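You operate a simulated robot arm through the tools that you are given. There is no shell and no other tool. Be economical: measure what you need, move in short steps, check, and stop when the job is done.

Carry out the task below with a simulated robot arm. There is one attempt and no reset: what you move stays moved.

TASK
Switch off at the main switch, then swap the long blue nozzle for the short green one.
Fine: the long one goes on the slotted rack; the blow door ends shut and the main switch stays off. Where these are worked on the way, their far stop is far enough and under half their travel is too little: blow door.

The check looks at the end state, three seconds after you hand in, the way a careful person would. Anything else that was tipped, shoved, dropped, spilled or broken makes it a failure.

THE ROBOT
A 6-joint arm with a two-finger parallel gripper on a trunk, on a base that drives. Base frame: it is fixed to the floor where the robot stands at the start and does not move with it; the origin is under the middle of the robot, x ahead of it, y to its left, z up. Units: m, degrees, N and s.
With the tool pointing down near the work surface it reaches from about 0.14 to 0.8 m from the robot's upright axis, wherever it stands. Its first joint turns from -166.0 to 166.0 degrees. Places, roughly: blow door [0.5, -1, 1.2]; bore of the nozzle bracket [0.6, -1.2, 1.2]; long nozzle [0.5, -1.25, 1.25]; main switch [1.2, 0, 1.2]; short nozzle [1.75, 0.5, 1]; slotted rack slot [1.8, 0.5, 1]. Payload 3.91 kg.
Tool frame: the origin (TCP) lies between the finger pads and is the grasp point; the fingertips stand 0.03 m ahead of it; z points along the fingers, y is the line along which they close. Largest opening 0.11 m; finger width 0.02, thickness 0.01; the body of the gripper, 0.048 by 0.112 m, starts 0.055 m behind the TCP.
Orientation is that of the tool frame in the base frame, as a unit quaternion [x, y, z, w]. With the fingers straight down and closing along the base's y, the tool's x points along the base's -x, its y along +y and its z along -z.

THE INTERFACE
- The arm moves only by the tool move_arm. Its argument "moves" is a list of rows, each an object (a shift or turn left out is 0, a gripper value left out holds the last) with "dp": the shift along the tool's x, y, z in m, a list of three; "turn": the turn, a rotation vector about the tool's x, y, z in degrees, a list of three; "grip": the opening in per cent of the stroke, from 0 (shut) to 100 (fully open). In form: [{"dp": [tx, ty, tz], "turn": [ax, ay, az], "grip": grip}, ...]. A call has 1 to 8 rows; each row is the pose to reach, as a shift and turn from the pose commanded when the call began, along the tool's axes at that moment. A row lasts 0.2 s, in which the tool goes at most 0.05 m and 8.6 degrees; a call with a longer step from one row to the next is refused whole, and so is a gripper value outside its range. A pose out of reach is approached as far as the arm can. The call stops where the force on the tool passes 90 N (or 10 N more than at its start, if that is more) or the arm is blocked; 0.2 s more then pass. Each finger travels about 0.108 m/s and halts on what it meets, pressing with about 31 N; the grip force reading is that of the motor and also rises with nothing between the fingers. The clock runs only during rows and for 0.2 s after the last one: add rows that repeat a pose to give the fingers time. The reply holds the time, the measured pose of the TCP, the force on the tool along the base axes, the opening and the grip force, in the units named above and with some noise, with the torque about the TCP (base axes, N m) and any sound that the robot's microphone picked up.
- Cameras (640 x 400 px; columns grow to the right, rows downward): "scene" is now at [-0.0746, 0.011, 1.4802]; the picture's right is [-0.00, -1.00, 0.00], its down [-0.26, 0.00, -0.97] and it looks along [0.97, -0.00, -0.26] (base axes); focal length 256 px, centre (320, 200). "wrist" rides on the gripper at [0.077, 0.007, -0.114] in the tool frame; the picture's right is [-0.09, 1.00, 0.00], its down [-0.80, -0.07, -0.59] and it looks along [-0.59, -0.05, 0.80] (tool axes); focal length 270 px, centre (320, 200). There is no depth. A picture from a camera that has moved, and an enlarged one, comes with that camera's place and axes in the base frame and with its lens. The place of the scene camera against the robot may be out by one fixed shift of up to 0.012 m in any direction.
- get_image(camera): a new picture of that camera. It takes no simulated time.
- lift_body(by): slides the trunk up (or, below 0, down) by that many m; the arm and the scene camera ride with it, the base frame stays. It gives what a move gives, with no picture.
- roll_base(legs): drives the robot by 1 to 6 legs, each [ahead, left, turn to the left] in m, m and degrees, along the robot's own axes; the way and the turn of a leg run together, so that a leg with both is an arc; at most 1.5 m and 180 degrees a leg. The arm and the cameras ride along, it lands a little off, and it stops where it bumps. It gives what a move gives.
- pan_tilt(pan, tilt): turns the head with the scene camera to pan (to the left, within 86 degrees either way) and tilt (down, from -29 to 69), counted from straight ahead of the robot. It gives what a move gives.
- inspect(camera, box): a new picture of the part [left, top, right, bottom] of that camera's present view, enlarged. It takes no simulated time.
- finish_job(): hands the job in; it is judged then, once.

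Work in short steps. Places have to be worked out from the pictures, the camera data and where the tool is seen: move nearer, look again, correct. Check each grasp and each placing, and mend what went wrong. You have 120 turns and 78 pictures in all, those below and enlarged ones among them. Open the gripper and draw the arm clear of the work before you hand the job in, unless the task says otherwise; then end with one line.

The tools are called after "Emit:" by a JSON object that holds its "fn" and its "kwargs". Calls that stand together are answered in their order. move_arm: Moves the arm, as the interface text tells. Its arguments: {"type":"object","properties":{"moves":{"type":"array","items":{"type":"object","properties":{"dp":{"type":"array","items":{"type":"number"}},"turn":{"type":"array","items":{"type":"number"}},"grip":{"type":"number"}}}}},"required":["moves"]} The other tools are called the same way: lift_body (by) slides the trunk up or down; roll_base (legs) drives the base; pan_tilt (pan, tilt) turns the head that bears the scene camera; get_image (camera) takes a picture; inspect (camera, box) takes an enlarged picture of a part of a camera's view; finish_job () hands the job in.

At the start:

```text
t: 0.0
tcp_pos: [0.4326, -0.066, 1.2901]
tcp_rot: [0.0, 1.0, 0.0, 0.001]
ft_force: [-0.4, -0.3, -0.7]
wrist_torque: [0.0, 0.0, -0.04]
gripper_width: 0.11
gripper_force: 0.0
trunk travel left (down, up): [-0.38, 0.16]
robot x, y, heading: [0.0007, -0.0007, 0.2]
head pan, tilt: [-0.1, 15.0]
```

scene: 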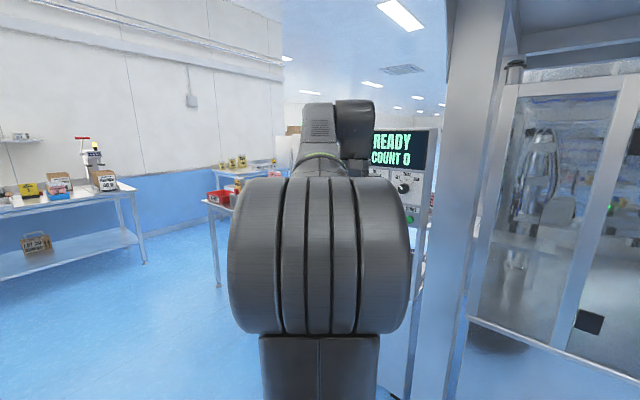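
wrist: 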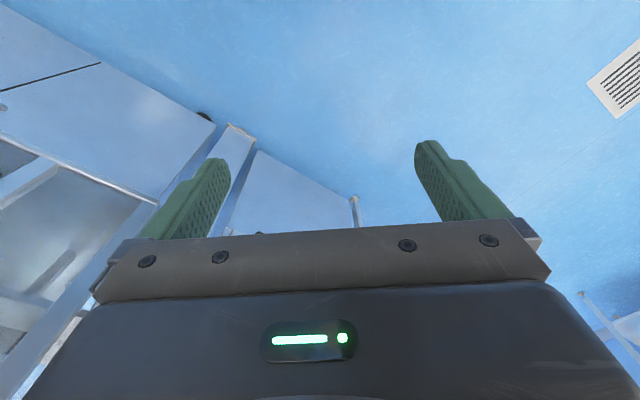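

The arm blocks part of the view; I see the panel with READY and a rotary switch. I'll look closer at the panel first.

Emit:
{"fn": "inspect", "kwargs": {"camera": "scene", "box": [360, 120, 460, 240]}}

Emit:
{"fn": "pan_tilt", "kwargs": {"pan": -60, "tilt": 15}}

Emit:
{"fn": "get_image", "kwargs": {"camera": "scene"}}

```text
3.33 times, centred on (410, 180) of scene
camera zoom: at [-0.0746, 0.011, 1.4802], right [0.0, -1.0, 0.0], down [-0.26, 0.0, -0.97], along [0.97, 0.0, -0.26], focal length 853 px, centre (20, 267)
```

zoom: 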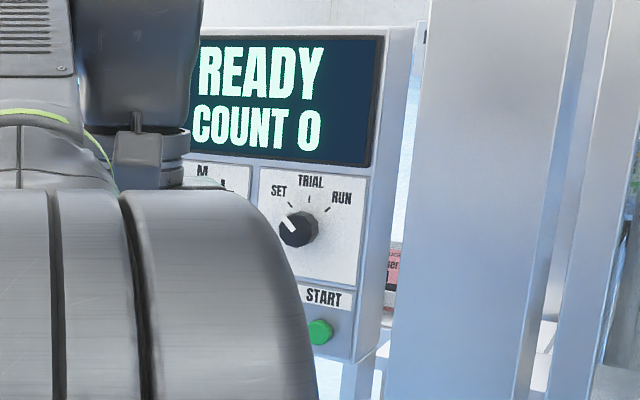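

```text
t: 1.3
tcp_pos: [0.4329, -0.0669, 1.2911]
tcp_rot: [0.001, 1.0, 0.0, 0.0]
ft_force: [0.0, 0.7, 0.6]
wrist_torque: [-0.01, 0.03, 0.0]
gripper_width: 0.11
gripper_force: 0.1
trunk travel left (down, up): [-0.38, 0.16]
robot x, y, heading: [-0.0034, 0.0042, -0.1]
head pan, tilt: [-60.0, 15.0]
```

```text
74 pictures are left
camera scene: at [-0.1212, -0.0697, 1.4802], right [-0.87, -0.5, 0.0], down [-0.13, 0.22, -0.97], along [0.48, -0.84, -0.26], focal length 256 px, centre (320, 200)
```

scene: 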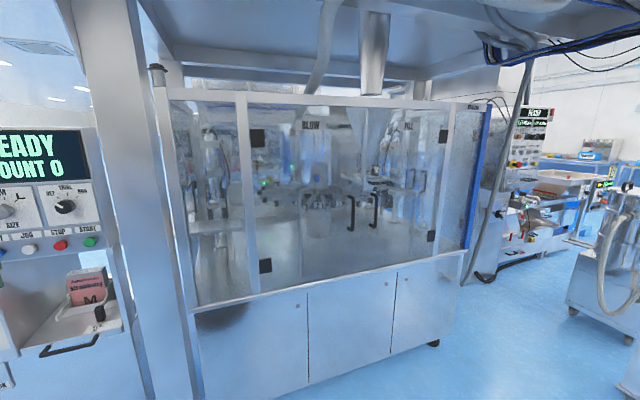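

A blow-moulder cabinet with doors and handles is to the right; the panel is at left. I'll pan so the panel is visible past the arm and zoom on it and the doors.

Emit:
{"fn": "inspect", "kwargs": {"camera": "scene", "box": [230, 80, 480, 300]}}

Emit:
{"fn": "inspect", "kwargs": {"camera": "scene", "box": [0, 110, 140, 370]}}

Emit:
{"fn": "pan_tilt", "kwargs": {"pan": 35, "tilt": 15}}

Emit:
{"fn": "get_image", "kwargs": {"camera": "scene"}}

```text
1.82 times, centred on (355, 190) of scene
camera zoom: at [-0.1212, -0.0697, 1.4802], right [-0.87, -0.5, 0.0], down [-0.13, 0.22, -0.97], along [0.48, -0.84, -0.26], focal length 466 px, centre (256, 218)
```

zoom: 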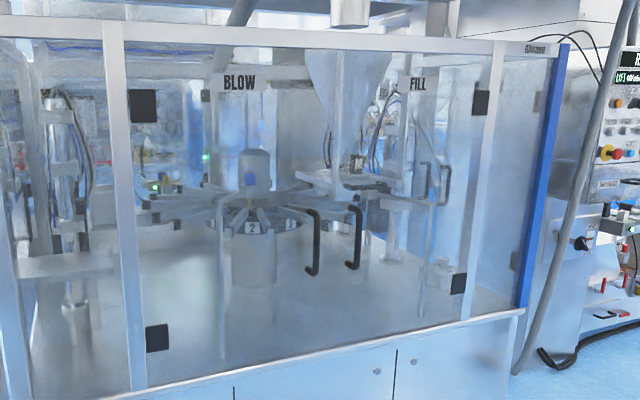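

```text
1.54 times, centred on (70, 240) of scene
camera zoom: at [-0.1212, -0.0697, 1.4802], right [-0.87, -0.5, 0.0], down [-0.13, 0.22, -0.97], along [0.48, -0.84, -0.26], focal length 394 px, centre (705, 138)
```

zoom: 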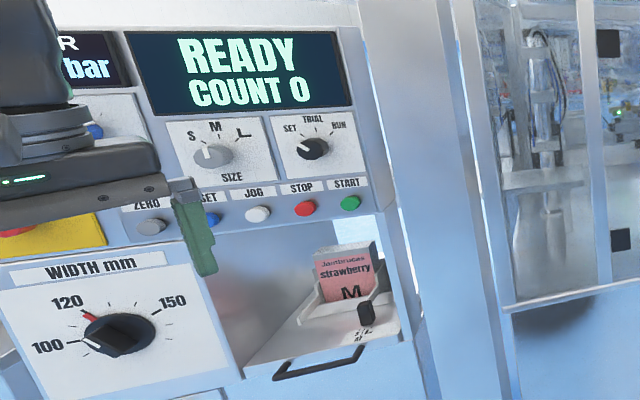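

```text
t: 3.0
tcp_pos: [0.433, -0.067, 1.2913]
tcp_rot: [-0.001, 1.0, 0.001, 0.001]
ft_force: [0.0, -1.1, 0.5]
wrist_torque: [-0.03, 0.01, 0.0]
gripper_width: 0.1099
gripper_force: 0.0
trunk travel left (down, up): [-0.38, 0.16]
robot x, y, heading: [0.0014, 0.0017, -0.0]
head pan, tilt: [35.0, 15.0]
```

```text
71 pictures are left
camera scene: at [-0.0914, 0.0647, 1.4802], right [0.57, -0.82, 0.0], down [-0.21, -0.15, -0.97], along [0.79, 0.55, -0.26], focal length 256 px, centre (320, 200)
```

scene: 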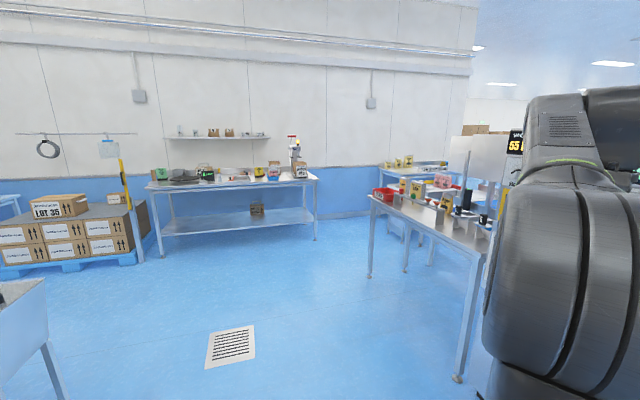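

The table with the nozzles is ahead-left at about 45°. I'll zoom in on it.

Emit:
{"fn": "inspect", "kwargs": {"camera": "scene", "box": [360, 140, 520, 270]}}

Emit:
{"fn": "roll_base", "kwargs": {"legs": [[0, 0.5, 0]]}}

Emit:
{"fn": "pan_tilt", "kwargs": {"pan": -20, "tilt": 15}}

Emit:
{"fn": "get_image", "kwargs": {"camera": "scene"}}

```text
3.08 times, centred on (440, 205) of scene
camera zoom: at [-0.0914, 0.0647, 1.4802], right [0.57, -0.82, 0.0], down [-0.21, -0.15, -0.97], along [0.79, 0.55, -0.26], focal length 788 px, centre (-49, 185)
```

zoom: 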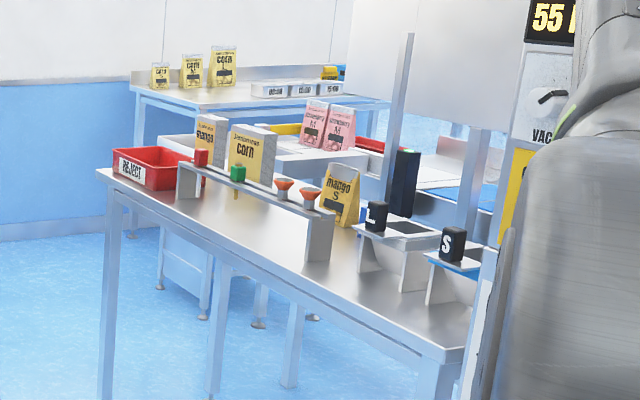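

```text
t: 6.0
tcp_pos: [0.4288, 0.4405, 1.2899]
tcp_rot: [-0.009, 1.0, -0.001, 0.0]
ft_force: [0.0, -0.6, -0.5]
wrist_torque: [-0.02, 0.0, 0.01]
gripper_width: 0.1101
gripper_force: 0.0
trunk travel left (down, up): [-0.38, 0.16]
robot x, y, heading: [-0.0028, 0.4994, 1.0]
head pan, tilt: [35.0, 15.0]
```

```text
t: 7.2
tcp_pos: [0.4298, 0.4401, 1.2915]
tcp_rot: [-0.009, 1.0, 0.001, -0.001]
ft_force: [-0.3, 0.0, -0.3]
wrist_torque: [-0.01, 0.0, 0.01]
gripper_width: 0.1099
gripper_force: 0.0
trunk travel left (down, up): [-0.38, 0.16]
robot x, y, heading: [-0.0063, 0.5009, 0.9]
head pan, tilt: [-20.0, 15.0]
```

```text
69 pictures are left
camera scene: at [-0.084, 0.4773, 1.4802], right [-0.32, -0.95, 0.0], down [-0.24, 0.08, -0.97], along [0.91, -0.31, -0.26], focal length 256 px, centre (320, 200)
```

scene: 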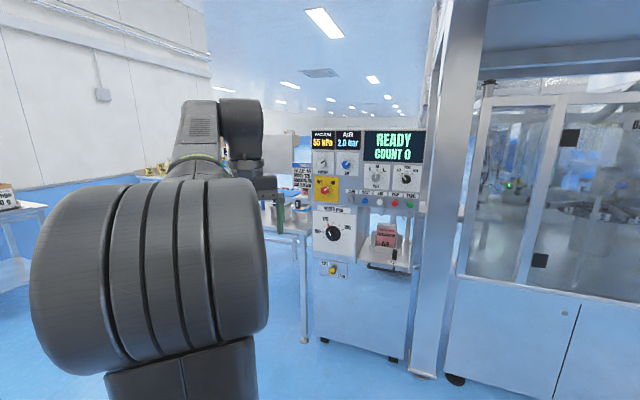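

Now the control panel is visible. The yellow plate with a red knob is likely the main switch; zoom in.

Emit:
{"fn": "inspect", "kwargs": {"camera": "scene", "box": [300, 120, 430, 290]}}

Emit:
{"fn": "inspect", "kwargs": {"camera": "scene", "box": [306, 145, 366, 210]}}

```text
2.35 times, centred on (365, 205) of scene
camera zoom: at [-0.084, 0.4773, 1.4802], right [-0.32, -0.95, 0.0], down [-0.24, 0.08, -0.97], along [0.91, -0.31, -0.26], focal length 602 px, centre (214, 188)
```

zoom: 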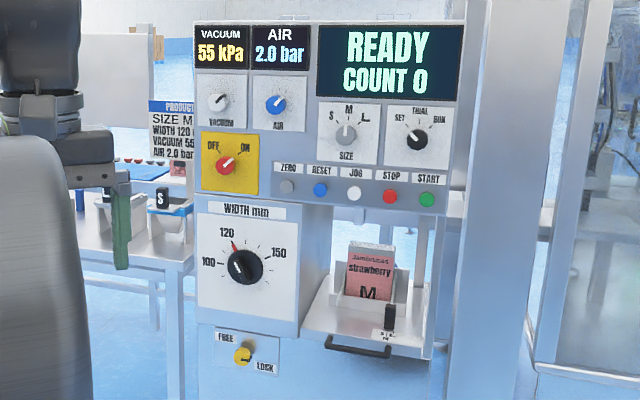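

```text
6.15 times, centred on (336, 178) of scene
camera zoom: at [-0.084, 0.4773, 1.4802], right [-0.32, -0.95, 0.0], down [-0.24, 0.08, -0.97], along [0.91, -0.31, -0.26], focal length 1575 px, centre (222, 338)
```

zoom: 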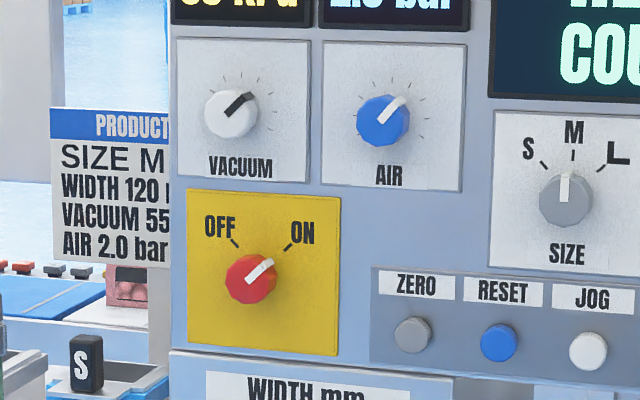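

The main switch is the red OFF/ON knob at about (1.2, 0.01, 1.17). The machine fronts appear rotated about −40°, so I'll turn the robot to heading −40 and face it, checking alignment.

Emit:
{"fn": "roll_base", "kwargs": {"legs": [[0, 0, -41]]}}

Emit:
{"fn": "pan_tilt", "kwargs": {"pan": 30, "tilt": 15}}

Emit:
{"fn": "get_image", "kwargs": {"camera": "scene"}}

```text
t: 9.5
tcp_pos: [0.2791, 0.1673, 1.2903]
tcp_rot: [0.35, 0.937, 0.0, 0.0]
ft_force: [0.3, -0.7, -0.1]
wrist_torque: [0.0, -0.01, -0.04]
gripper_width: 0.11
gripper_force: 0.0
trunk travel left (down, up): [-0.38, 0.16]
robot x, y, heading: [-0.0005, 0.4955, -40.8]
head pan, tilt: [-20.0, 15.0]
```

```text
t: 10.7
tcp_pos: [0.2785, 0.1653, 1.2913]
tcp_rot: [0.349, 0.937, 0.0, 0.0]
ft_force: [0.6, 0.3, 0.4]
wrist_torque: [0.05, 0.02, 0.03]
gripper_width: 0.11
gripper_force: 0.1
trunk travel left (down, up): [-0.38, 0.16]
robot x, y, heading: [-0.0043, 0.4997, -41.0]
head pan, tilt: [30.0, 15.0]
```

```text
66 pictures are left
camera scene: at [-0.039, 0.6042, 1.4802], right [-0.19, -0.98, 0.0], down [-0.25, 0.05, -0.97], along [0.95, -0.18, -0.26], focal length 256 px, centre (320, 200)
```

scene: 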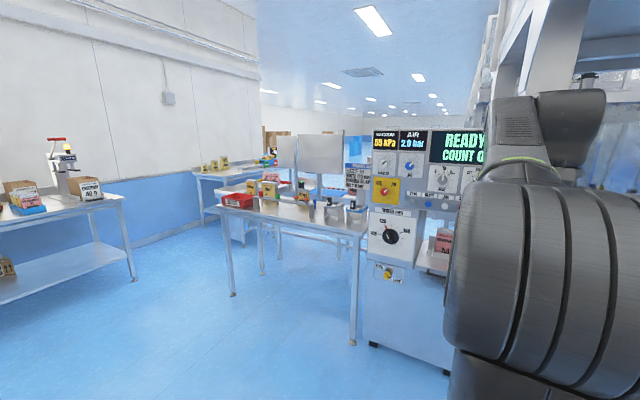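

I'll bring the tool horizontal (pointing ahead) while far from anything.

Emit:
{"fn": "move_arm", "kwargs": {"moves": [{"dp": [-0.015, 0, 0], "turn": [0, -8.5, 0]}, {"dp": [-0.03, 0, 0], "turn": [0, -17, 0]}, {"dp": [-0.045, 0, 0], "turn": [0, -25.5, 0]}, {"dp": [-0.06, 0, 0], "turn": [0, -34, 0]}, {"dp": [-0.075, 0, 0], "turn": [0, -42.5, 0]}, {"dp": [-0.09, 0, 0], "turn": [0, -51, 0]}, {"dp": [-0.105, 0, 0], "turn": [0, -59.5, 0]}, {"dp": [-0.12, 0, 0], "turn": [0, -68, 0]}]}}

Emit:
{"fn": "move_arm", "kwargs": {"moves": [{"turn": [0, -8, 0]}, {"turn": [0, -16, 0]}, {"turn": [0, -22, 0]}]}}

Emit:
{"fn": "get_image", "kwargs": {"camera": "wrist"}}

Emit:
{"fn": "get_image", "kwargs": {"camera": "scene"}}

```text
t: 12.5
tcp_pos: [0.3686, 0.0857, 1.2895]
tcp_rot: [0.289, 0.777, -0.195, 0.525]
ft_force: [-0.4, 0.7, 0.2]
wrist_torque: [-0.01, -0.02, 0.02]
gripper_width: 0.1101
gripper_force: 0.0
trunk travel left (down, up): [-0.38, 0.16]
robot x, y, heading: [-0.0036, 0.4972, -40.8]
head pan, tilt: [30.0, 15.0]
```

```text
t: 13.3
tcp_pos: [0.3637, 0.079, 1.2856]
tcp_rot: [0.264, 0.675, -0.252, 0.641]
ft_force: [0.0, -1.3, 0.4]
wrist_torque: [0.0, 0.02, 0.03]
gripper_width: 0.1097
gripper_force: 0.1
out of reach, approached as far as the arm can: row 3
trunk travel left (down, up): [-0.38, 0.16]
robot x, y, heading: [-0.0059, 0.4989, -41.2]
head pan, tilt: [30.0, 15.0]
```

```text
65 pictures are left
camera wrist: at [0.2803, 0.1638, 1.2152], right [0.68, 0.73, 0.09], down [-0.45, 0.33, 0.83], along [0.58, -0.6, 0.55], focal length 270 px, centre (320, 200)
```

wrist: 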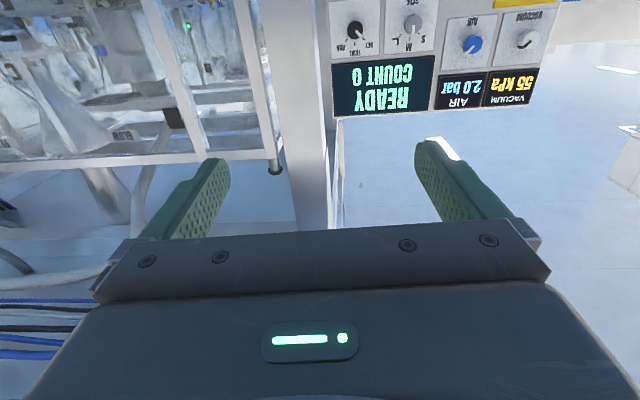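

```text
64 pictures are left
camera scene: at [-0.0386, 0.6041, 1.4802], right [-0.19, -0.98, 0.0], down [-0.25, 0.05, -0.97], along [0.95, -0.18, -0.26], focal length 256 px, centre (320, 200)
```

scene: 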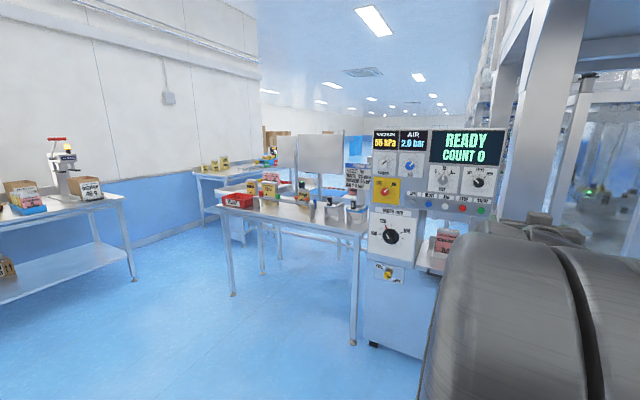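

Now sideways to be in line with the switch, lower the trunk by 0.12, and look again.

Emit:
{"fn": "roll_base", "kwargs": {"legs": [[0, 0.5, 0], [0.25, 0, 0]]}}

Emit:
{"fn": "lift_body", "kwargs": {"by": -0.12}}

Emit:
{"fn": "get_image", "kwargs": {"camera": "wrist"}}

Emit:
{"fn": "get_image", "kwargs": {"camera": "scene"}}

```text
t: 17.8
tcp_pos: [0.8969, 0.3088, 1.2855]
tcp_rot: [0.258, 0.677, -0.247, 0.644]
ft_force: [0.6, 0.0, 0.5]
wrist_torque: [-0.02, 0.0, 0.02]
gripper_width: 0.1101
gripper_force: 0.0
trunk travel left (down, up): [-0.38, 0.16]
robot x, y, heading: [0.5225, 0.7216, -40.0]
head pan, tilt: [30.0, 15.0]
```

```text
t: 19.2
tcp_pos: [0.8972, 0.309, 1.1662]
tcp_rot: [0.258, 0.677, -0.246, 0.644]
ft_force: [0.1, -0.6, 0.3]
wrist_torque: [0.01, 0.02, 0.02]
gripper_width: 0.1098
gripper_force: 0.1
trunk travel left (down, up): [-0.26, 0.28]
robot x, y, heading: [0.5235, 0.7249, -40.0]
head pan, tilt: [30.0, 15.0]
```

```text
63 pictures are left
camera wrist: at [0.8128, 0.3927, 1.0955], right [0.67, 0.74, 0.09], down [-0.46, 0.32, 0.83], along [0.59, -0.59, 0.55], focal length 270 px, centre (320, 200)
```

wrist: 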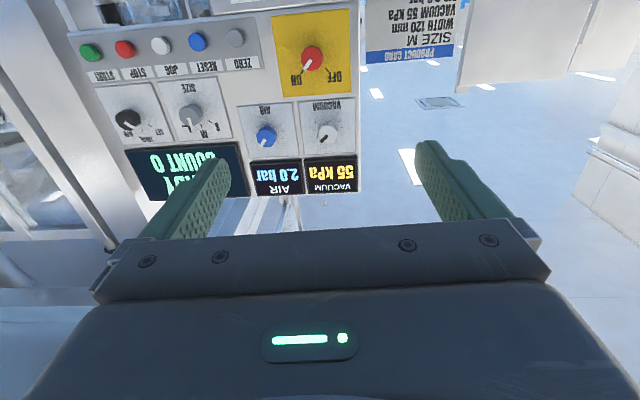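

```text
62 pictures are left
camera scene: at [0.4871, 0.8278, 1.3602], right [-0.17, -0.98, 0.0], down [-0.25, 0.05, -0.97], along [0.95, -0.17, -0.26], focal length 256 px, centre (320, 200)
```

scene: 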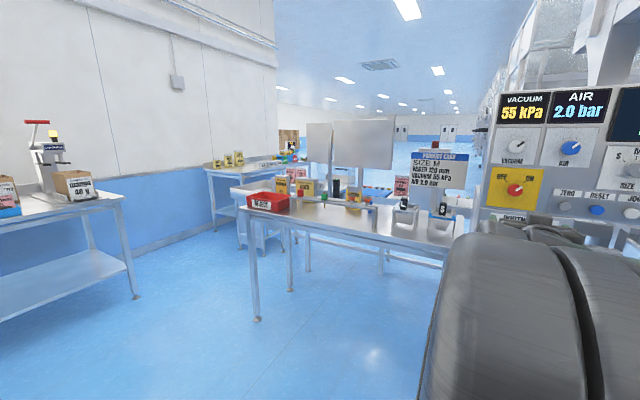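

Triangulating wrist and scene gives the knob at about (1.26, −0.033, 1.157), 0.50 m ahead of the TCP. I drive 0.3 ahead and level the tool.

Emit:
{"fn": "roll_base", "kwargs": {"legs": [[0.3, 0, 0]]}}

Emit:
{"fn": "move_arm", "kwargs": {"moves": [{"dp": [0, 0, 0.03], "turn": [-2.5, -2.8, 0], "grip": 80}]}}

Emit:
{"fn": "get_image", "kwargs": {"camera": "wrist"}}

Emit:
{"fn": "get_image", "kwargs": {"camera": "scene"}}

```text
t: 21.3
tcp_pos: [1.1266, 0.1095, 1.1659]
tcp_rot: [0.261, 0.676, -0.249, 0.642]
ft_force: [0.2, 0.2, -0.2]
wrist_torque: [0.0, 0.0, -0.02]
gripper_width: 0.11
gripper_force: 0.0
trunk travel left (down, up): [-0.26, 0.28]
robot x, y, heading: [0.7567, 0.5235, -40.7]
head pan, tilt: [30.0, 15.0]
```

```text
t: 21.7
tcp_pos: [1.1505, 0.0888, 1.1643]
tcp_rot: [0.241, 0.665, -0.241, 0.664]
ft_force: [1.1, 0.4, 0.5]
wrist_torque: [0.0, -0.01, 0.0]
gripper_width: 0.088
gripper_force: 0.1
trunk travel left (down, up): [-0.26, 0.28]
robot x, y, heading: [0.7575, 0.5238, -40.4]
head pan, tilt: [30.0, 15.0]
```

```text
61 pictures are left
camera wrist: at [1.0656, 0.1667, 1.0867], right [0.64, 0.76, 0.09], down [-0.5, 0.33, 0.8], along [0.58, -0.56, 0.59], focal length 270 px, centre (320, 200)
```

wrist: 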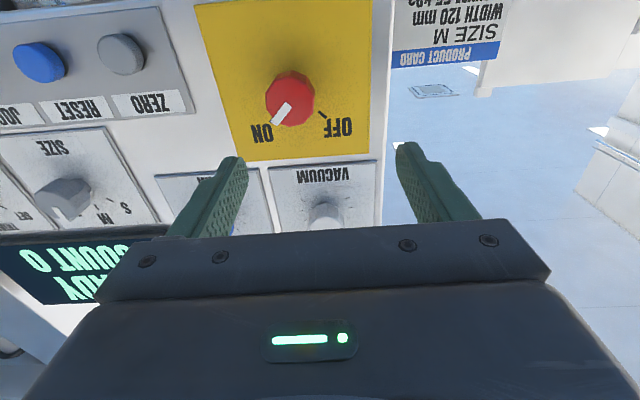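

```text
60 pictures are left
camera scene: at [0.7212, 0.6304, 1.3601], right [-0.18, -0.98, 0.0], down [-0.25, 0.05, -0.97], along [0.95, -0.18, -0.26], focal length 256 px, centre (320, 200)
```

scene: 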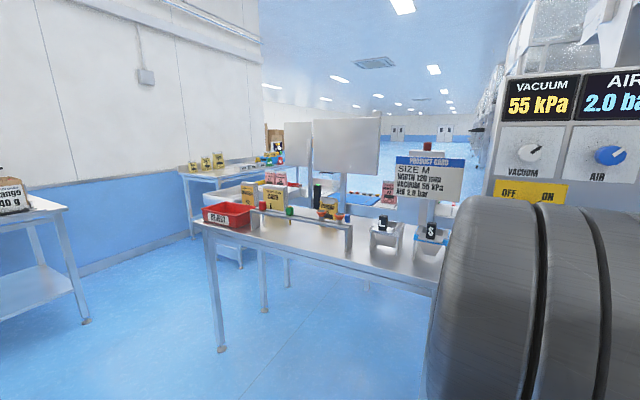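

Knob is ~0.13 m ahead, 0.027 to the right, 0.009 below the TCP. I align and approach partway.

Emit:
{"fn": "move_arm", "kwargs": {"moves": [{"dp": [0.009, -0.027, 0.02]}, {"dp": [0.009, -0.027, 0.06]}, {"dp": [0.009, -0.027, 0.085]}]}}

Emit:
{"fn": "get_image", "kwargs": {"camera": "wrist"}}

```text
t: 22.5
tcp_pos: [1.1985, 0.0136, 1.1545]
tcp_rot: [0.242, 0.666, -0.241, 0.663]
ft_force: [-0.4, 0.4, -0.4]
wrist_torque: [-0.01, 0.01, 0.07]
gripper_width: 0.0881
gripper_force: 0.0
trunk travel left (down, up): [-0.26, 0.28]
robot x, y, heading: [0.7541, 0.5258, -40.4]
head pan, tilt: [30.0, 15.0]
```

```text
59 pictures are left
camera wrist: at [1.1143, 0.0911, 1.0774], right [0.64, 0.76, 0.09], down [-0.5, 0.33, 0.8], along [0.59, -0.56, 0.59], focal length 270 px, centre (320, 200)
```

wrist: 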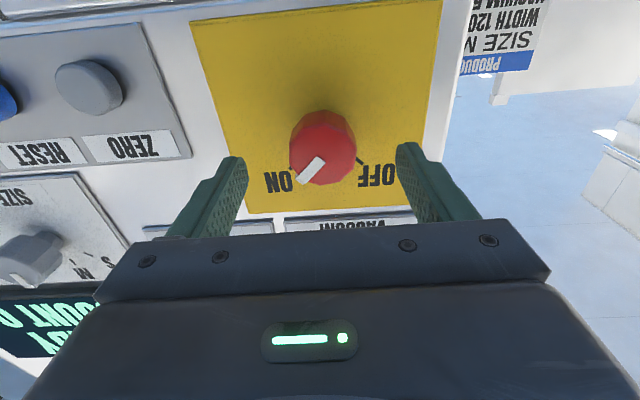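

Well centred; knob front ~0.04 ahead of TCP. Advance 0.03 and close.

Emit:
{"fn": "move_arm", "kwargs": {"moves": [{"dp": [0, 0.002, 0.03]}, {"dp": [0, 0.002, 0.03], "grip": 20}, {"dp": [0, 0.002, 0.03], "grip": 20}, {"dp": [0, 0.002, 0.03], "grip": 20}, {"dp": [0, 0.002, 0.03], "grip": 20}]}}

Emit:
{"fn": "get_image", "kwargs": {"camera": "wrist"}}

```text
t: 23.7
tcp_pos: [1.2222, -0.0038, 1.1561]
tcp_rot: [0.241, 0.666, -0.241, 0.663]
ft_force: [-0.2, 1.5, 1.7]
wrist_torque: [0.24, 0.3, 0.13]
gripper_width: 0.043
gripper_force: 45.0
trunk travel left (down, up): [-0.26, 0.28]
robot x, y, heading: [0.7554, 0.5266, -40.9]
head pan, tilt: [30.0, 15.0]
```

```text
58 pictures are left
camera wrist: at [1.1374, 0.0741, 1.0799], right [0.64, 0.76, 0.09], down [-0.5, 0.33, 0.8], along [0.58, -0.56, 0.59], focal length 270 px, centre (320, 200)
```

wrist: 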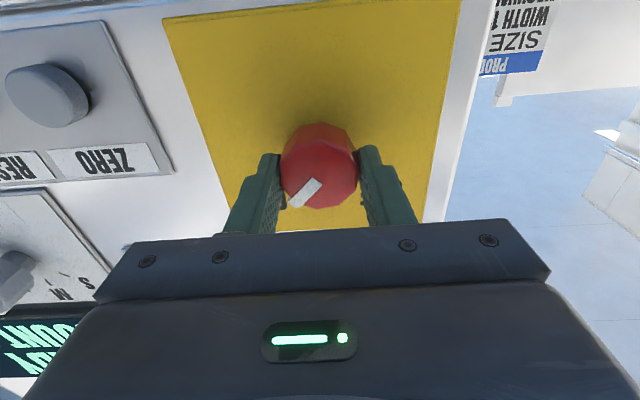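

Gripped at 0.043. Rotate the knob CCW (negative about tool z).

Emit:
{"fn": "move_arm", "kwargs": {"moves": [{"turn": [0, 0, -8.5]}, {"turn": [0, 0, -17]}, {"turn": [0, 0, -25.5]}, {"turn": [0, 0, -34]}, {"turn": [0, 0, -42.5]}, {"turn": [0, 0, -51]}, {"turn": [0, 0, -59.5]}, {"turn": [0, 0, -68]}]}}

Emit:
{"fn": "get_image", "kwargs": {"camera": "wrist"}}

```text
t: 25.5
tcp_pos: [1.2217, -0.0032, 1.1561]
tcp_rot: [-0.174, 0.686, -0.572, 0.414]
ft_force: [9.5, 10.5, 2.2]
wrist_torque: [-0.42, -0.48, 1.32]
gripper_width: 0.0433
gripper_force: 45.4
trunk travel left (down, up): [-0.26, 0.28]
robot x, y, heading: [0.7571, 0.5276, -40.7]
head pan, tilt: [30.0, 15.0]
```

```text
57 pictures are left
camera wrist: at [1.0898, 0.017, 1.121], right [0.29, 0.35, -0.89], down [0.0, 0.93, 0.36], along [0.96, -0.11, 0.27], focal length 270 px, centre (320, 200)
```

wrist: 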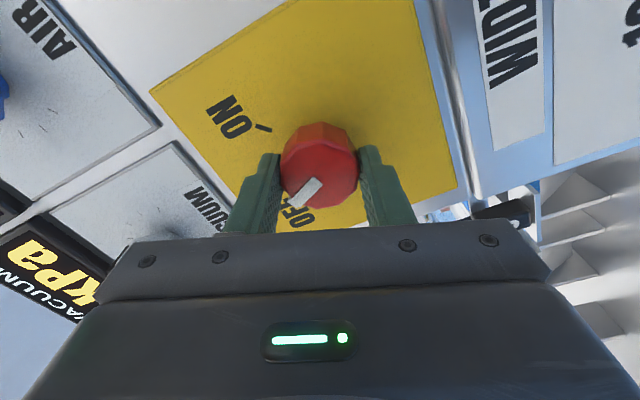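

Knob turned with the gripper about 68°; the pointer nears OFF. Continue another ~24°.

Emit:
{"fn": "move_arm", "kwargs": {"moves": [{"turn": [0, 0, -8]}, {"turn": [0, 0, -16]}, {"turn": [0, 0, -23]}, {"turn": [0, 0, -23]}]}}

Emit:
{"fn": "get_image", "kwargs": {"camera": "wrist"}}

```text
t: 26.5
tcp_pos: [1.2235, -0.0028, 1.1551]
tcp_rot: [0.306, -0.639, 0.643, -0.292]
ft_force: [7.4, 15.0, -5.3]
wrist_torque: [0.53, -0.23, 0.56]
gripper_width: 0.0433
gripper_force: 45.2
trunk travel left (down, up): [-0.26, 0.28]
robot x, y, heading: [0.7545, 0.5259, -40.6]
head pan, tilt: [30.0, 15.0]
```

```text
56 pictures are left
camera wrist: at [1.0847, 0.0108, 1.1501], right [0.04, 0.05, -1.0], down [0.06, 1.0, 0.06], along [1.0, -0.06, 0.04], focal length 270 px, centre (320, 200)
```

wrist: 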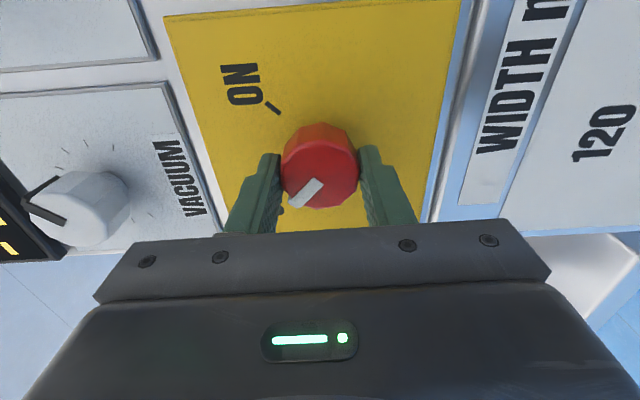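

Turned ~91°. Open and retreat.

Emit:
{"fn": "move_arm", "kwargs": {"moves": [{"dp": [0, 0, 0], "grip": 70}, {"dp": [0, 0, 0], "grip": 70}, {"dp": [0, 0, -0.04], "grip": 70}, {"dp": [0, 0, -0.08], "grip": 70}, {"dp": [0, 0, -0.12], "grip": 70}]}}

Emit:
{"fn": "get_image", "kwargs": {"camera": "wrist"}}

```text
t: 27.7
tcp_pos: [1.129, 0.0746, 1.1554]
tcp_rot: [0.306, -0.639, 0.643, -0.293]
ft_force: [0.6, -0.4, -0.4]
wrist_torque: [-0.03, -0.03, 0.02]
gripper_width: 0.0766
gripper_force: 0.1
trunk travel left (down, up): [-0.26, 0.28]
robot x, y, heading: [0.7557, 0.5261, -41.0]
head pan, tilt: [30.0, 15.0]
```

```text
55 pictures are left
camera wrist: at [0.9912, 0.0883, 1.1492], right [0.04, 0.05, -1.0], down [0.06, 1.0, 0.06], along [1.0, -0.06, 0.04], focal length 270 px, centre (320, 200)
```

wrist: 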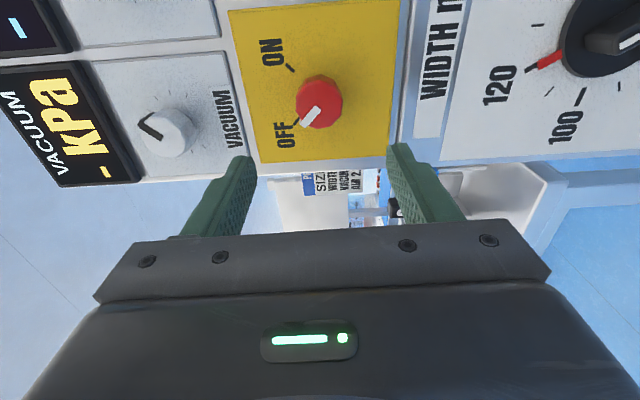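

Switch points to OFF. Now restore the wrist roll, back away and move right to the blow door.

Emit:
{"fn": "move_arm", "kwargs": {"moves": [{"turn": [0, 0, 8.5]}, {"turn": [0, 0, 17]}, {"turn": [0, 0, 25.5]}, {"turn": [0, 0, 34]}, {"turn": [0, 0, 42.5]}, {"turn": [0, 0, 51]}, {"turn": [0, 0, 59.5]}, {"turn": [0, 0, 68]}]}}

Emit:
{"fn": "move_arm", "kwargs": {"moves": [{"turn": [0, 0, 8]}, {"turn": [0, 0, 16]}, {"turn": [0, 0, 23]}]}}

Emit:
{"fn": "roll_base", "kwargs": {"legs": [[-0.35, 0, 0.7], [0, -1.3, 0]]}}

Emit:
{"fn": "pan_tilt", "kwargs": {"pan": -25, "tilt": 15}}

Emit:
{"fn": "get_image", "kwargs": {"camera": "scene"}}

Emit:
{"fn": "get_image", "kwargs": {"camera": "wrist"}}

```text
t: 29.5
tcp_pos: [1.1283, 0.0718, 1.1546]
tcp_rot: [0.104, 0.7, -0.367, 0.603]
ft_force: [0.2, 0.6, 0.3]
wrist_torque: [0.0, 0.03, -0.02]
gripper_width: 0.077
gripper_force: 0.0
trunk travel left (down, up): [-0.26, 0.28]
robot x, y, heading: [0.7576, 0.5257, -40.5]
head pan, tilt: [30.0, 15.0]
```

```text
t: 30.3
tcp_pos: [1.1286, 0.0705, 1.1568]
tcp_rot: [0.242, 0.666, -0.239, 0.664]
ft_force: [-0.7, 0.0, 0.3]
wrist_torque: [0.02, -0.02, -0.01]
gripper_width: 0.0768
gripper_force: 0.1
trunk travel left (down, up): [-0.26, 0.28]
robot x, y, heading: [0.7558, 0.523, -40.8]
head pan, tilt: [30.0, 15.0]
```

```text
t: 38.9
tcp_pos: [-0.017, -0.7218, 1.1552]
tcp_rot: [0.245, 0.664, -0.245, 0.663]
ft_force: [-0.4, 0.1, -0.4]
wrist_torque: [-0.01, 0.02, -0.01]
gripper_width: 0.0769
gripper_force: 0.0
trunk travel left (down, up): [-0.26, 0.28]
robot x, y, heading: [-0.3837, -0.2649, -41.1]
head pan, tilt: [30.0, 15.0]
```

```text
t: 40.2
tcp_pos: [-0.0171, -0.7228, 1.1551]
tcp_rot: [0.244, 0.664, -0.244, 0.663]
ft_force: [-0.2, 0.2, 0.5]
wrist_torque: [-0.01, 0.0, -0.01]
gripper_width: 0.0771
gripper_force: 0.1
trunk travel left (down, up): [-0.26, 0.28]
robot x, y, heading: [-0.3814, -0.265, -41.4]
head pan, tilt: [-25.0, 15.0]
```

```text
54 pictures are left
camera scene: at [-0.4721, -0.2258, 1.3602], right [-0.91, -0.4, 0.0], down [-0.1, 0.24, -0.97], along [0.39, -0.88, -0.26], focal length 256 px, centre (320, 200)
```

scene: 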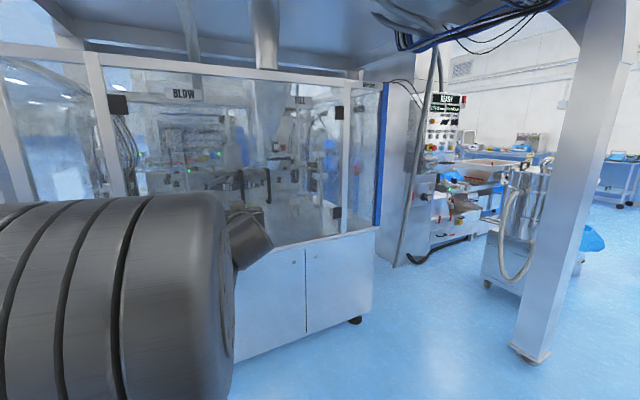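

```text
53 pictures are left
camera wrist: at [-0.1002, -0.6431, 1.0791], right [0.65, 0.76, 0.09], down [-0.5, 0.33, 0.8], along [0.58, -0.56, 0.59], focal length 270 px, centre (320, 200)
```

wrist: 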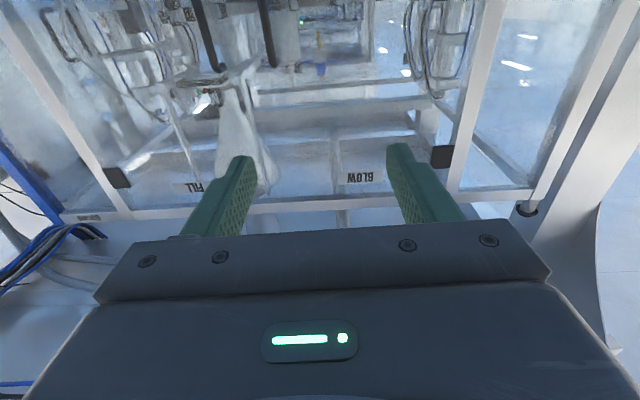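

Blow door handle (right edge of the left door; hinges on the left) appears near machine-frame u≈1.03, l≈−0.68, z≈1.12. Move right and forward and look again.

Emit:
{"fn": "roll_base", "kwargs": {"legs": [[0, -0.12, 1.2], [0.25, 0, 0]]}}

Emit:
{"fn": "get_image", "kwargs": {"camera": "wrist"}}

Emit:
{"fn": "get_image", "kwargs": {"camera": "scene"}}

```text
t: 42.8
tcp_pos: [0.1103, -0.967, 1.1575]
tcp_rot: [0.239, 0.666, -0.239, 0.665]
ft_force: [-0.3, -0.5, 0.4]
wrist_torque: [0.0, 0.0, 0.02]
gripper_width: 0.077
gripper_force: 0.0
trunk travel left (down, up): [-0.26, 0.28]
robot x, y, heading: [-0.2648, -0.5155, -40.1]
head pan, tilt: [-25.0, 15.0]
```

```text
52 pictures are left
camera wrist: at [0.0257, -0.8891, 1.079], right [0.63, 0.77, 0.09], down [-0.5, 0.32, 0.8], along [0.59, -0.55, 0.59], focal length 270 px, centre (320, 200)
```

wrist: 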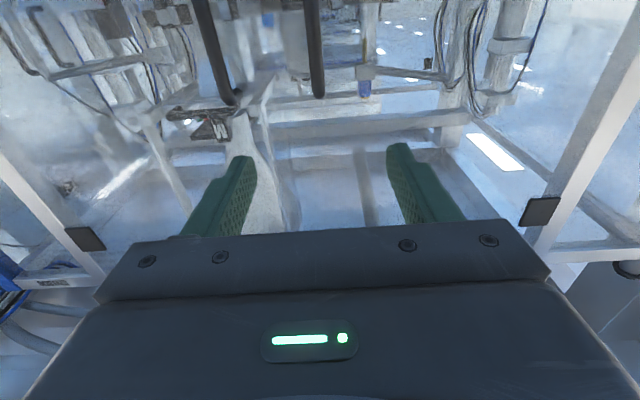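

```text
51 pictures are left
camera scene: at [-0.3533, -0.4785, 1.3602], right [-0.91, -0.42, 0.0], down [-0.11, 0.23, -0.97], along [0.41, -0.88, -0.26], focal length 256 px, centre (320, 200)
```

scene: 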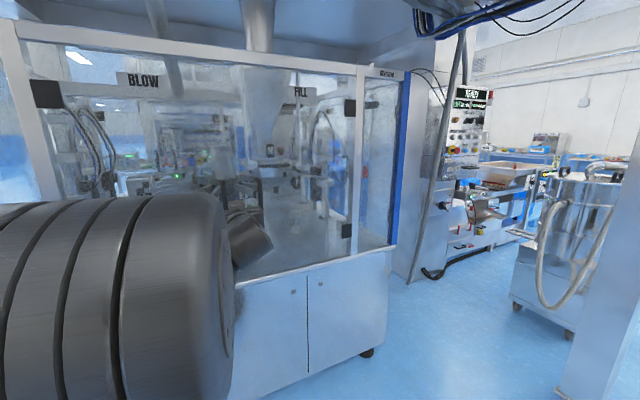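

Handle top triangulated at u≈0.93, l≈−0.67, z≈1.17; lateral alignment is good. Lower 0.07 and advance 0.13, then look.

Emit:
{"fn": "lift_body", "kwargs": {"by": -0.07}}

Emit:
{"fn": "move_arm", "kwargs": {"moves": [{"dp": [0, 0, 0.045]}, {"dp": [0, 0, 0.09]}, {"dp": [0, 0, 0.13]}]}}

Emit:
{"fn": "get_image", "kwargs": {"camera": "wrist"}}

```text
t: 43.9
tcp_pos: [0.1106, -0.9669, 1.0851]
tcp_rot: [0.239, 0.667, -0.238, 0.664]
ft_force: [-0.9, -0.6, 0.0]
wrist_torque: [0.02, -0.02, 0.05]
gripper_width: 0.0769
gripper_force: 0.0
trunk travel left (down, up): [-0.19, 0.35]
robot x, y, heading: [-0.266, -0.5108, -40.3]
head pan, tilt: [-25.0, 15.0]
```

```text
t: 44.7
tcp_pos: [0.2103, -1.0488, 1.0876]
tcp_rot: [0.239, 0.666, -0.239, 0.665]
ft_force: [-0.6, -0.7, 1.4]
wrist_torque: [0.03, 0.02, -0.01]
gripper_width: 0.077
gripper_force: 0.0
trunk travel left (down, up): [-0.19, 0.35]
robot x, y, heading: [-0.266, -0.5122, -40.2]
head pan, tilt: [-25.0, 15.0]
```

```text
50 pictures are left
camera wrist: at [0.1252, -0.9714, 1.0106], right [0.63, 0.77, 0.09], down [-0.5, 0.32, 0.8], along [0.59, -0.55, 0.59], focal length 270 px, centre (320, 200)
```

wrist: 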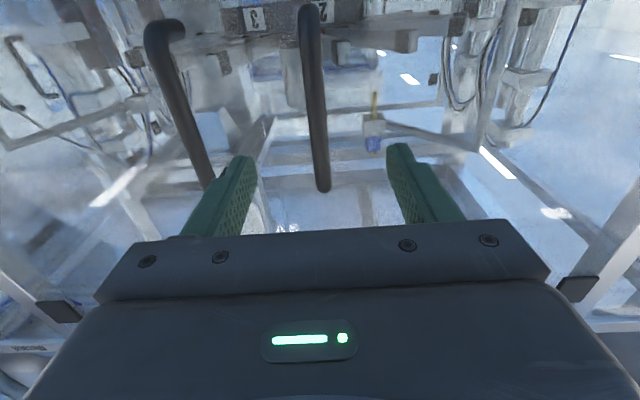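

Bar aligned; it spans z≈1.02–1.16. Advance ~0.085, look.

Emit:
{"fn": "move_arm", "kwargs": {"moves": [{"dp": [0, -0.003, 0.045]}, {"dp": [0, -0.003, 0.08]}]}}

Emit:
{"fn": "get_image", "kwargs": {"camera": "wrist"}}

```text
t: 45.3
tcp_pos: [0.2714, -1.1016, 1.0859]
tcp_rot: [0.239, 0.667, -0.239, 0.664]
ft_force: [0.1, -0.9, 0.6]
wrist_torque: [0.02, -0.01, 0.0]
gripper_width: 0.0772
gripper_force: 0.0
trunk travel left (down, up): [-0.19, 0.35]
robot x, y, heading: [-0.267, -0.5126, -40.3]
head pan, tilt: [-25.0, 15.0]
```

```text
49 pictures are left
camera wrist: at [0.1859, -1.024, 1.0091], right [0.63, 0.77, 0.09], down [-0.5, 0.32, 0.8], along [0.59, -0.55, 0.59], focal length 270 px, centre (320, 200)
```

wrist: 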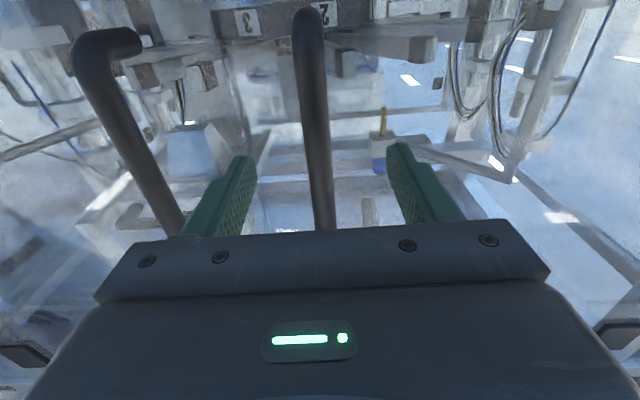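

Bar ~0.04 ahead of TCP. Advance 0.03 and close.

Emit:
{"fn": "move_arm", "kwargs": {"moves": [{"dp": [0, -0.002, 0.03]}, {"dp": [0, -0.002, 0.03], "grip": 0}, {"dp": [0, -0.002, 0.03], "grip": 0}, {"dp": [0, -0.002, 0.03], "grip": 0}, {"dp": [0, -0.002, 0.03], "grip": 0}]}}

Emit:
{"fn": "get_image", "kwargs": {"camera": "wrist"}}

```text
t: 46.5
tcp_pos: [0.2933, -1.1222, 1.0866]
tcp_rot: [0.239, 0.666, -0.238, 0.665]
ft_force: [0.1, -0.9, 3.7]
wrist_torque: [-0.06, -0.12, -0.07]
gripper_width: 0.0179
gripper_force: 45.1
trunk travel left (down, up): [-0.19, 0.35]
robot x, y, heading: [-0.2627, -0.515, -40.1]
head pan, tilt: [-25.0, 15.0]
```

```text
48 pictures are left
camera wrist: at [0.2088, -1.0449, 1.0097], right [0.63, 0.77, 0.09], down [-0.5, 0.32, 0.8], along [0.59, -0.55, 0.59], focal length 270 px, centre (320, 200)
```

wrist: 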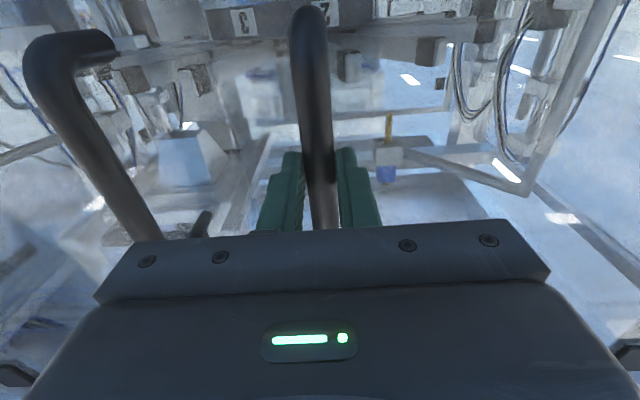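

Handle gripped. Pull the door open along an arc about the left hinge (radius ≈0.42), turning the tool half as much.

Emit:
{"fn": "move_arm", "kwargs": {"moves": [{"dp": [0, 0.006, -0.0364], "turn": [2.5, 0, 0]}, {"dp": [0, 0.0151, -0.0722], "turn": [5, 0, 0]}, {"dp": [0, 0.0272, -0.107], "turn": [7.5, 0, 0]}, {"dp": [0, 0.0424, -0.1406], "turn": [10, 0, 0]}]}}

Emit:
{"fn": "get_image", "kwargs": {"camera": "wrist"}}

```text
t: 47.5
tcp_pos: [0.2101, -1.0025, 1.0926]
tcp_rot: [0.294, 0.642, -0.299, 0.642]
ft_force: [11.7, 6.6, -0.2]
wrist_torque: [-0.71, -0.39, 0.43]
gripper_width: 0.0178
gripper_force: 44.6
out of reach, approached as far as the arm can: row 2, 3
trunk travel left (down, up): [-0.19, 0.35]
robot x, y, heading: [-0.2659, -0.5141, -40.1]
head pan, tilt: [-25.0, 15.0]
```

```text
47 pictures are left
camera wrist: at [0.1411, -0.9124, 1.0147], right [0.76, 0.64, 0.08], down [-0.44, 0.41, 0.8], along [0.48, -0.64, 0.6], focal length 270 px, centre (320, 200)
```

wrist: 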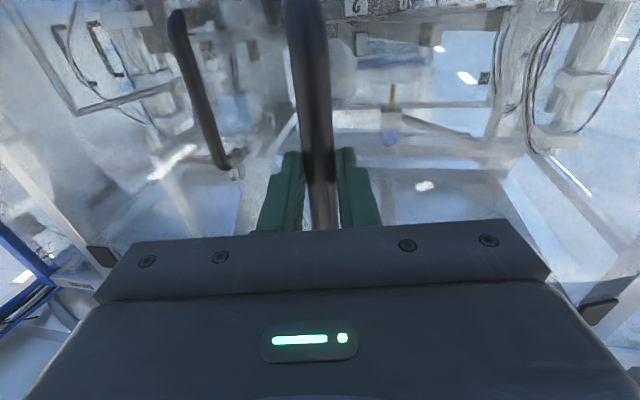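

Door is ~20° open. Continue the arc to ~40°.

Emit:
{"fn": "move_arm", "kwargs": {"moves": [{"dp": [0, 0.014, -0.0347], "turn": [2.5, 0, 0]}, {"dp": [0, 0.03, -0.0682], "turn": [5, 0, 0]}, {"dp": [0, 0.049, -0.1003], "turn": [7.5, 0, 0]}, {"dp": [0, 0.071, -0.13], "turn": [10, 0, 0]}]}}

```text
t: 48.5
tcp_pos: [0.1708, -0.8585, 1.0913]
tcp_rot: [0.355, 0.609, -0.354, 0.615]
ft_force: [-52.1, -6.3, 28.5]
wrist_torque: [-1.14, -0.09, -1.08]
gripper_width: 0.0176
gripper_force: 45.2
trunk travel left (down, up): [-0.19, 0.35]
robot x, y, heading: [-0.2642, -0.5128, -40.3]
head pan, tilt: [-25.0, 15.0]
```

Circle fit: hinge at (u 0.985, l −0.244), r 0.43. Continue to ~70°.

Emit:
{"fn": "move_arm", "kwargs": {"moves": [{"dp": [0, 0.0054, -0.035], "turn": [4, 0, 0]}, {"dp": [0, 0.0235, -0.067], "turn": [8, 0, 0]}, {"dp": [0, 0.0473, -0.098], "turn": [12, 0, 0]}, {"dp": [0, 0.0716, -0.125], "turn": [16, 0, 0]}, {"dp": [0, 0.1006, -0.1505], "turn": [20, 0, 0]}, {"dp": [0, 0.1287, -0.173], "turn": [24, 0, 0]}]}}

Emit:
{"fn": "get_image", "kwargs": {"camera": "wrist"}}

```text
t: 49.9
tcp_pos: [0.2051, -0.6428, 1.0844]
tcp_rot: [0.469, 0.527, -0.472, 0.528]
ft_force: [21.0, -8.2, 33.6]
wrist_torque: [-1.03, -0.62, 0.5]
gripper_width: 0.0181
gripper_force: 45.0
trunk travel left (down, up): [-0.19, 0.35]
robot x, y, heading: [-0.2667, -0.5186, -40.3]
head pan, tilt: [-25.0, 15.0]
```

```text
46 pictures are left
camera wrist: at [0.1977, -0.5283, 1.007], right [0.99, 0.12, 0.09], down [-0.14, 0.59, 0.8], along [0.04, -0.8, 0.6], focal length 270 px, centre (320, 200)
```

wrist: 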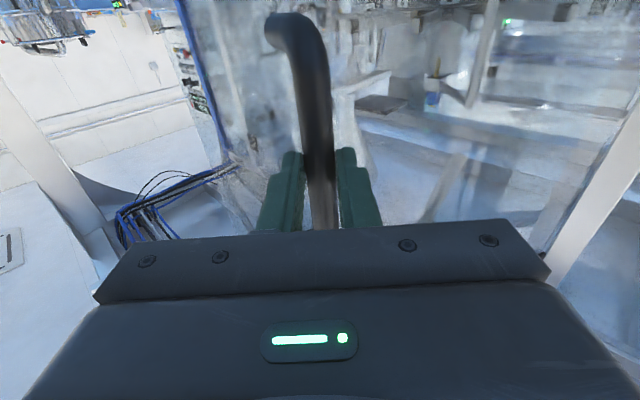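

~72° open. Pull on towards ~90°.

Emit:
{"fn": "move_arm", "kwargs": {"moves": [{"dp": [0, 0.0217, -0.0307], "turn": [4, 0, 0]}, {"dp": [0, 0.043, -0.061], "turn": [8, 0, 0]}, {"dp": [0, 0.0696, -0.0877], "turn": [12, 0, 0]}, {"dp": [0, 0.0967, -0.114], "turn": [15, 0, 0]}]}}

```text
t: 50.8
tcp_pos: [0.2621, -0.5565, 1.0865]
tcp_rot: [0.528, 0.475, -0.524, 0.47]
ft_force: [-50.2, 36.5, 7.7]
wrist_torque: [-0.05, -0.17, -0.55]
gripper_width: 0.0172
gripper_force: 44.9
out of reach, approached as far as the arm can: row 3, 4
trunk travel left (down, up): [-0.19, 0.35]
robot x, y, heading: [-0.2655, -0.5099, -39.8]
head pan, tilt: [-25.0, 15.0]
stopped in row 4: the force on the tool passed its limit at 128 N (the readings are from after the stop); the commanded pose is now the measured one
```

Door ~87° open (likely near its stop). Release, back out along the tool, and drive back.

Emit:
{"fn": "move_arm", "kwargs": {"moves": [{"dp": [0, 0, 0], "grip": 45}, {"dp": [0, 0, 0], "grip": 45}, {"dp": [0, 0, -0.03], "grip": 45}, {"dp": [0, 0, -0.07], "grip": 45}, {"dp": [0, 0, -0.09], "grip": 45}]}}

Emit:
{"fn": "get_image", "kwargs": {"camera": "wrist"}}

```text
t: 52.0
tcp_pos: [0.2732, -0.566, 1.0822]
tcp_rot: [0.526, 0.478, -0.526, 0.467]
ft_force: [-0.6, -0.5, 0.1]
wrist_torque: [0.03, 0.04, -0.01]
gripper_width: 0.0495
gripper_force: 0.0
out of reach, approached as far as the arm can: row 3, 4, 5
trunk travel left (down, up): [-0.19, 0.35]
robot x, y, heading: [-0.2686, -0.5129, -40.1]
head pan, tilt: [-25.0, 15.0]
```

```text
45 pictures are left
camera wrist: at [0.2897, -0.4517, 1.0057], right [0.99, -0.1, 0.08], down [0.0, 0.59, 0.81], along [-0.13, -0.8, 0.58], focal length 270 px, centre (320, 200)
```

wrist: 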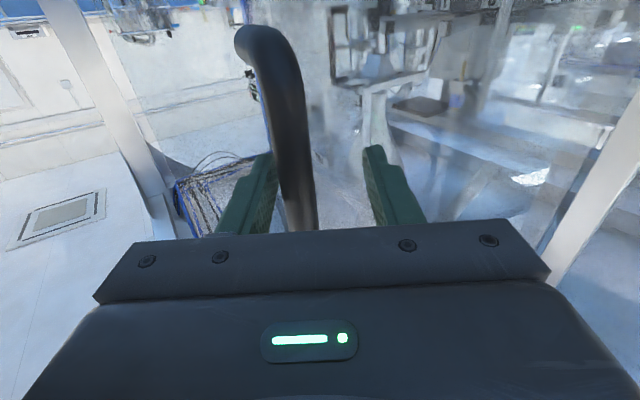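

Arm can't retract that way; use the base to withdraw along the same direction.

Emit:
{"fn": "roll_base", "kwargs": {"legs": [[-0.075, 0.14, 0], [-0.3, 0.03, 0]]}}

Emit:
{"fn": "pan_tilt", "kwargs": {"pan": 0, "tilt": 15}}

Emit:
{"fn": "move_arm", "kwargs": {"moves": [{"dp": [0, 0, 0.0], "turn": [-8, 0, 0]}, {"dp": [0, -0.01, 0.01], "turn": [-16, 0, 0]}, {"dp": [0, -0.02, 0.02], "turn": [-24, 0, 0]}, {"dp": [0, -0.04, 0.04], "turn": [-32, 0, 0]}, {"dp": [0, -0.06, 0.07], "turn": [-40, 0, 0]}, {"dp": [0, -0.08, 0.1], "turn": [-48, 0, 0]}, {"dp": [0, -0.09, 0.13], "turn": [-56, 0, 0]}]}}

Emit:
{"fn": "get_image", "kwargs": {"camera": "scene"}}

```text
t: 55.0
tcp_pos: [0.1003, -0.1977, 1.0808]
tcp_rot: [0.525, 0.479, -0.525, 0.469]
ft_force: [-0.2, 0.1, 0.3]
wrist_torque: [0.0, -0.01, 0.01]
gripper_width: 0.0495
gripper_force: 0.1
trunk travel left (down, up): [-0.19, 0.35]
robot x, y, heading: [-0.4403, -0.1429, -40.2]
head pan, tilt: [-25.0, 15.0]
```

```text
t: 55.9
tcp_pos: [0.1003, -0.1974, 1.0808]
tcp_rot: [0.526, 0.478, -0.526, 0.467]
ft_force: [0.4, 0.2, 0.8]
wrist_torque: [-0.02, -0.01, -0.01]
gripper_width: 0.0496
gripper_force: 0.0
trunk travel left (down, up): [-0.19, 0.35]
robot x, y, heading: [-0.4335, -0.1479, -39.7]
head pan, tilt: [0.0, 15.0]
```

```text
t: 57.5
tcp_pos: [-0.0048, -0.3171, 1.0829]
tcp_rot: [0.244, 0.668, -0.24, 0.66]
ft_force: [0.2, 0.5, -0.2]
wrist_torque: [-0.03, -0.02, -0.03]
gripper_width: 0.0495
gripper_force: 0.0
trunk travel left (down, up): [-0.19, 0.35]
robot x, y, heading: [-0.4401, -0.1461, -40.1]
head pan, tilt: [0.0, 15.0]
```

```text
44 pictures are left
camera scene: at [-0.495, -0.0845, 1.2902], right [-0.64, -0.77, 0.0], down [-0.2, 0.17, -0.97], along [0.74, -0.62, -0.26], focal length 256 px, centre (320, 200)
```

scene: 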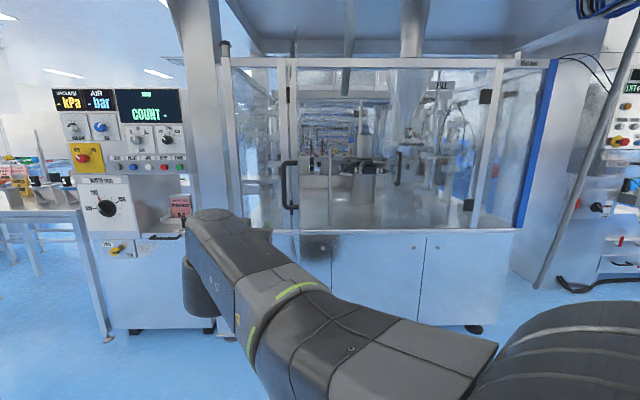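

The door stands open. Zoom into the interior to find the blue nozzle.

Emit:
{"fn": "inspect", "kwargs": {"camera": "scene", "box": [285, 90, 425, 240]}}

Emit:
{"fn": "inspect", "kwargs": {"camera": "scene", "box": [300, 110, 370, 180]}}

```text
2.67 times, centred on (355, 165) of scene
camera zoom: at [-0.495, -0.0845, 1.2902], right [-0.64, -0.77, 0.0], down [-0.2, 0.17, -0.97], along [0.74, -0.62, -0.26], focal length 683 px, centre (227, 293)
```

zoom: 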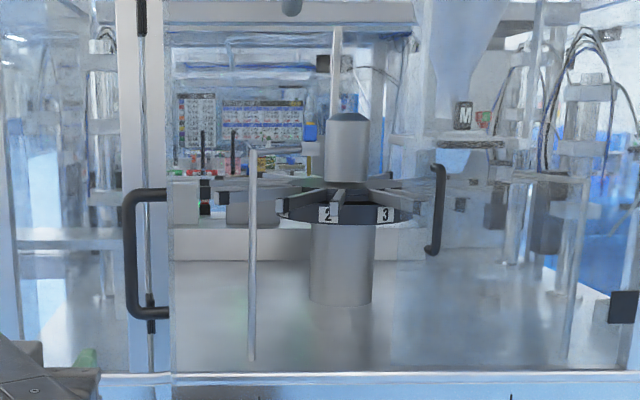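

```text
5.71 times, centred on (335, 145) of scene
camera zoom: at [-0.495, -0.0845, 1.2902], right [-0.64, -0.77, 0.0], down [-0.2, 0.17, -0.97], along [0.74, -0.62, -0.26], focal length 1463 px, centre (234, 514)
```

zoom: 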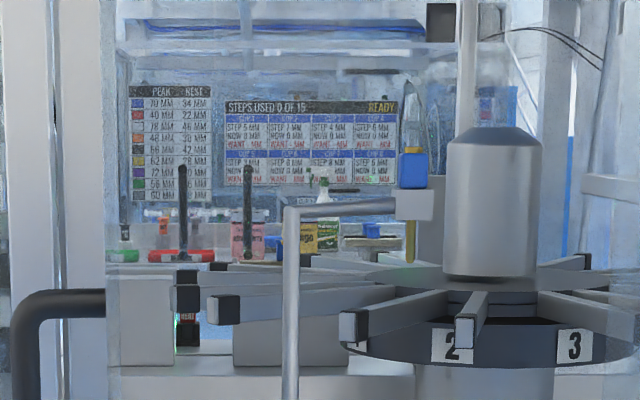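

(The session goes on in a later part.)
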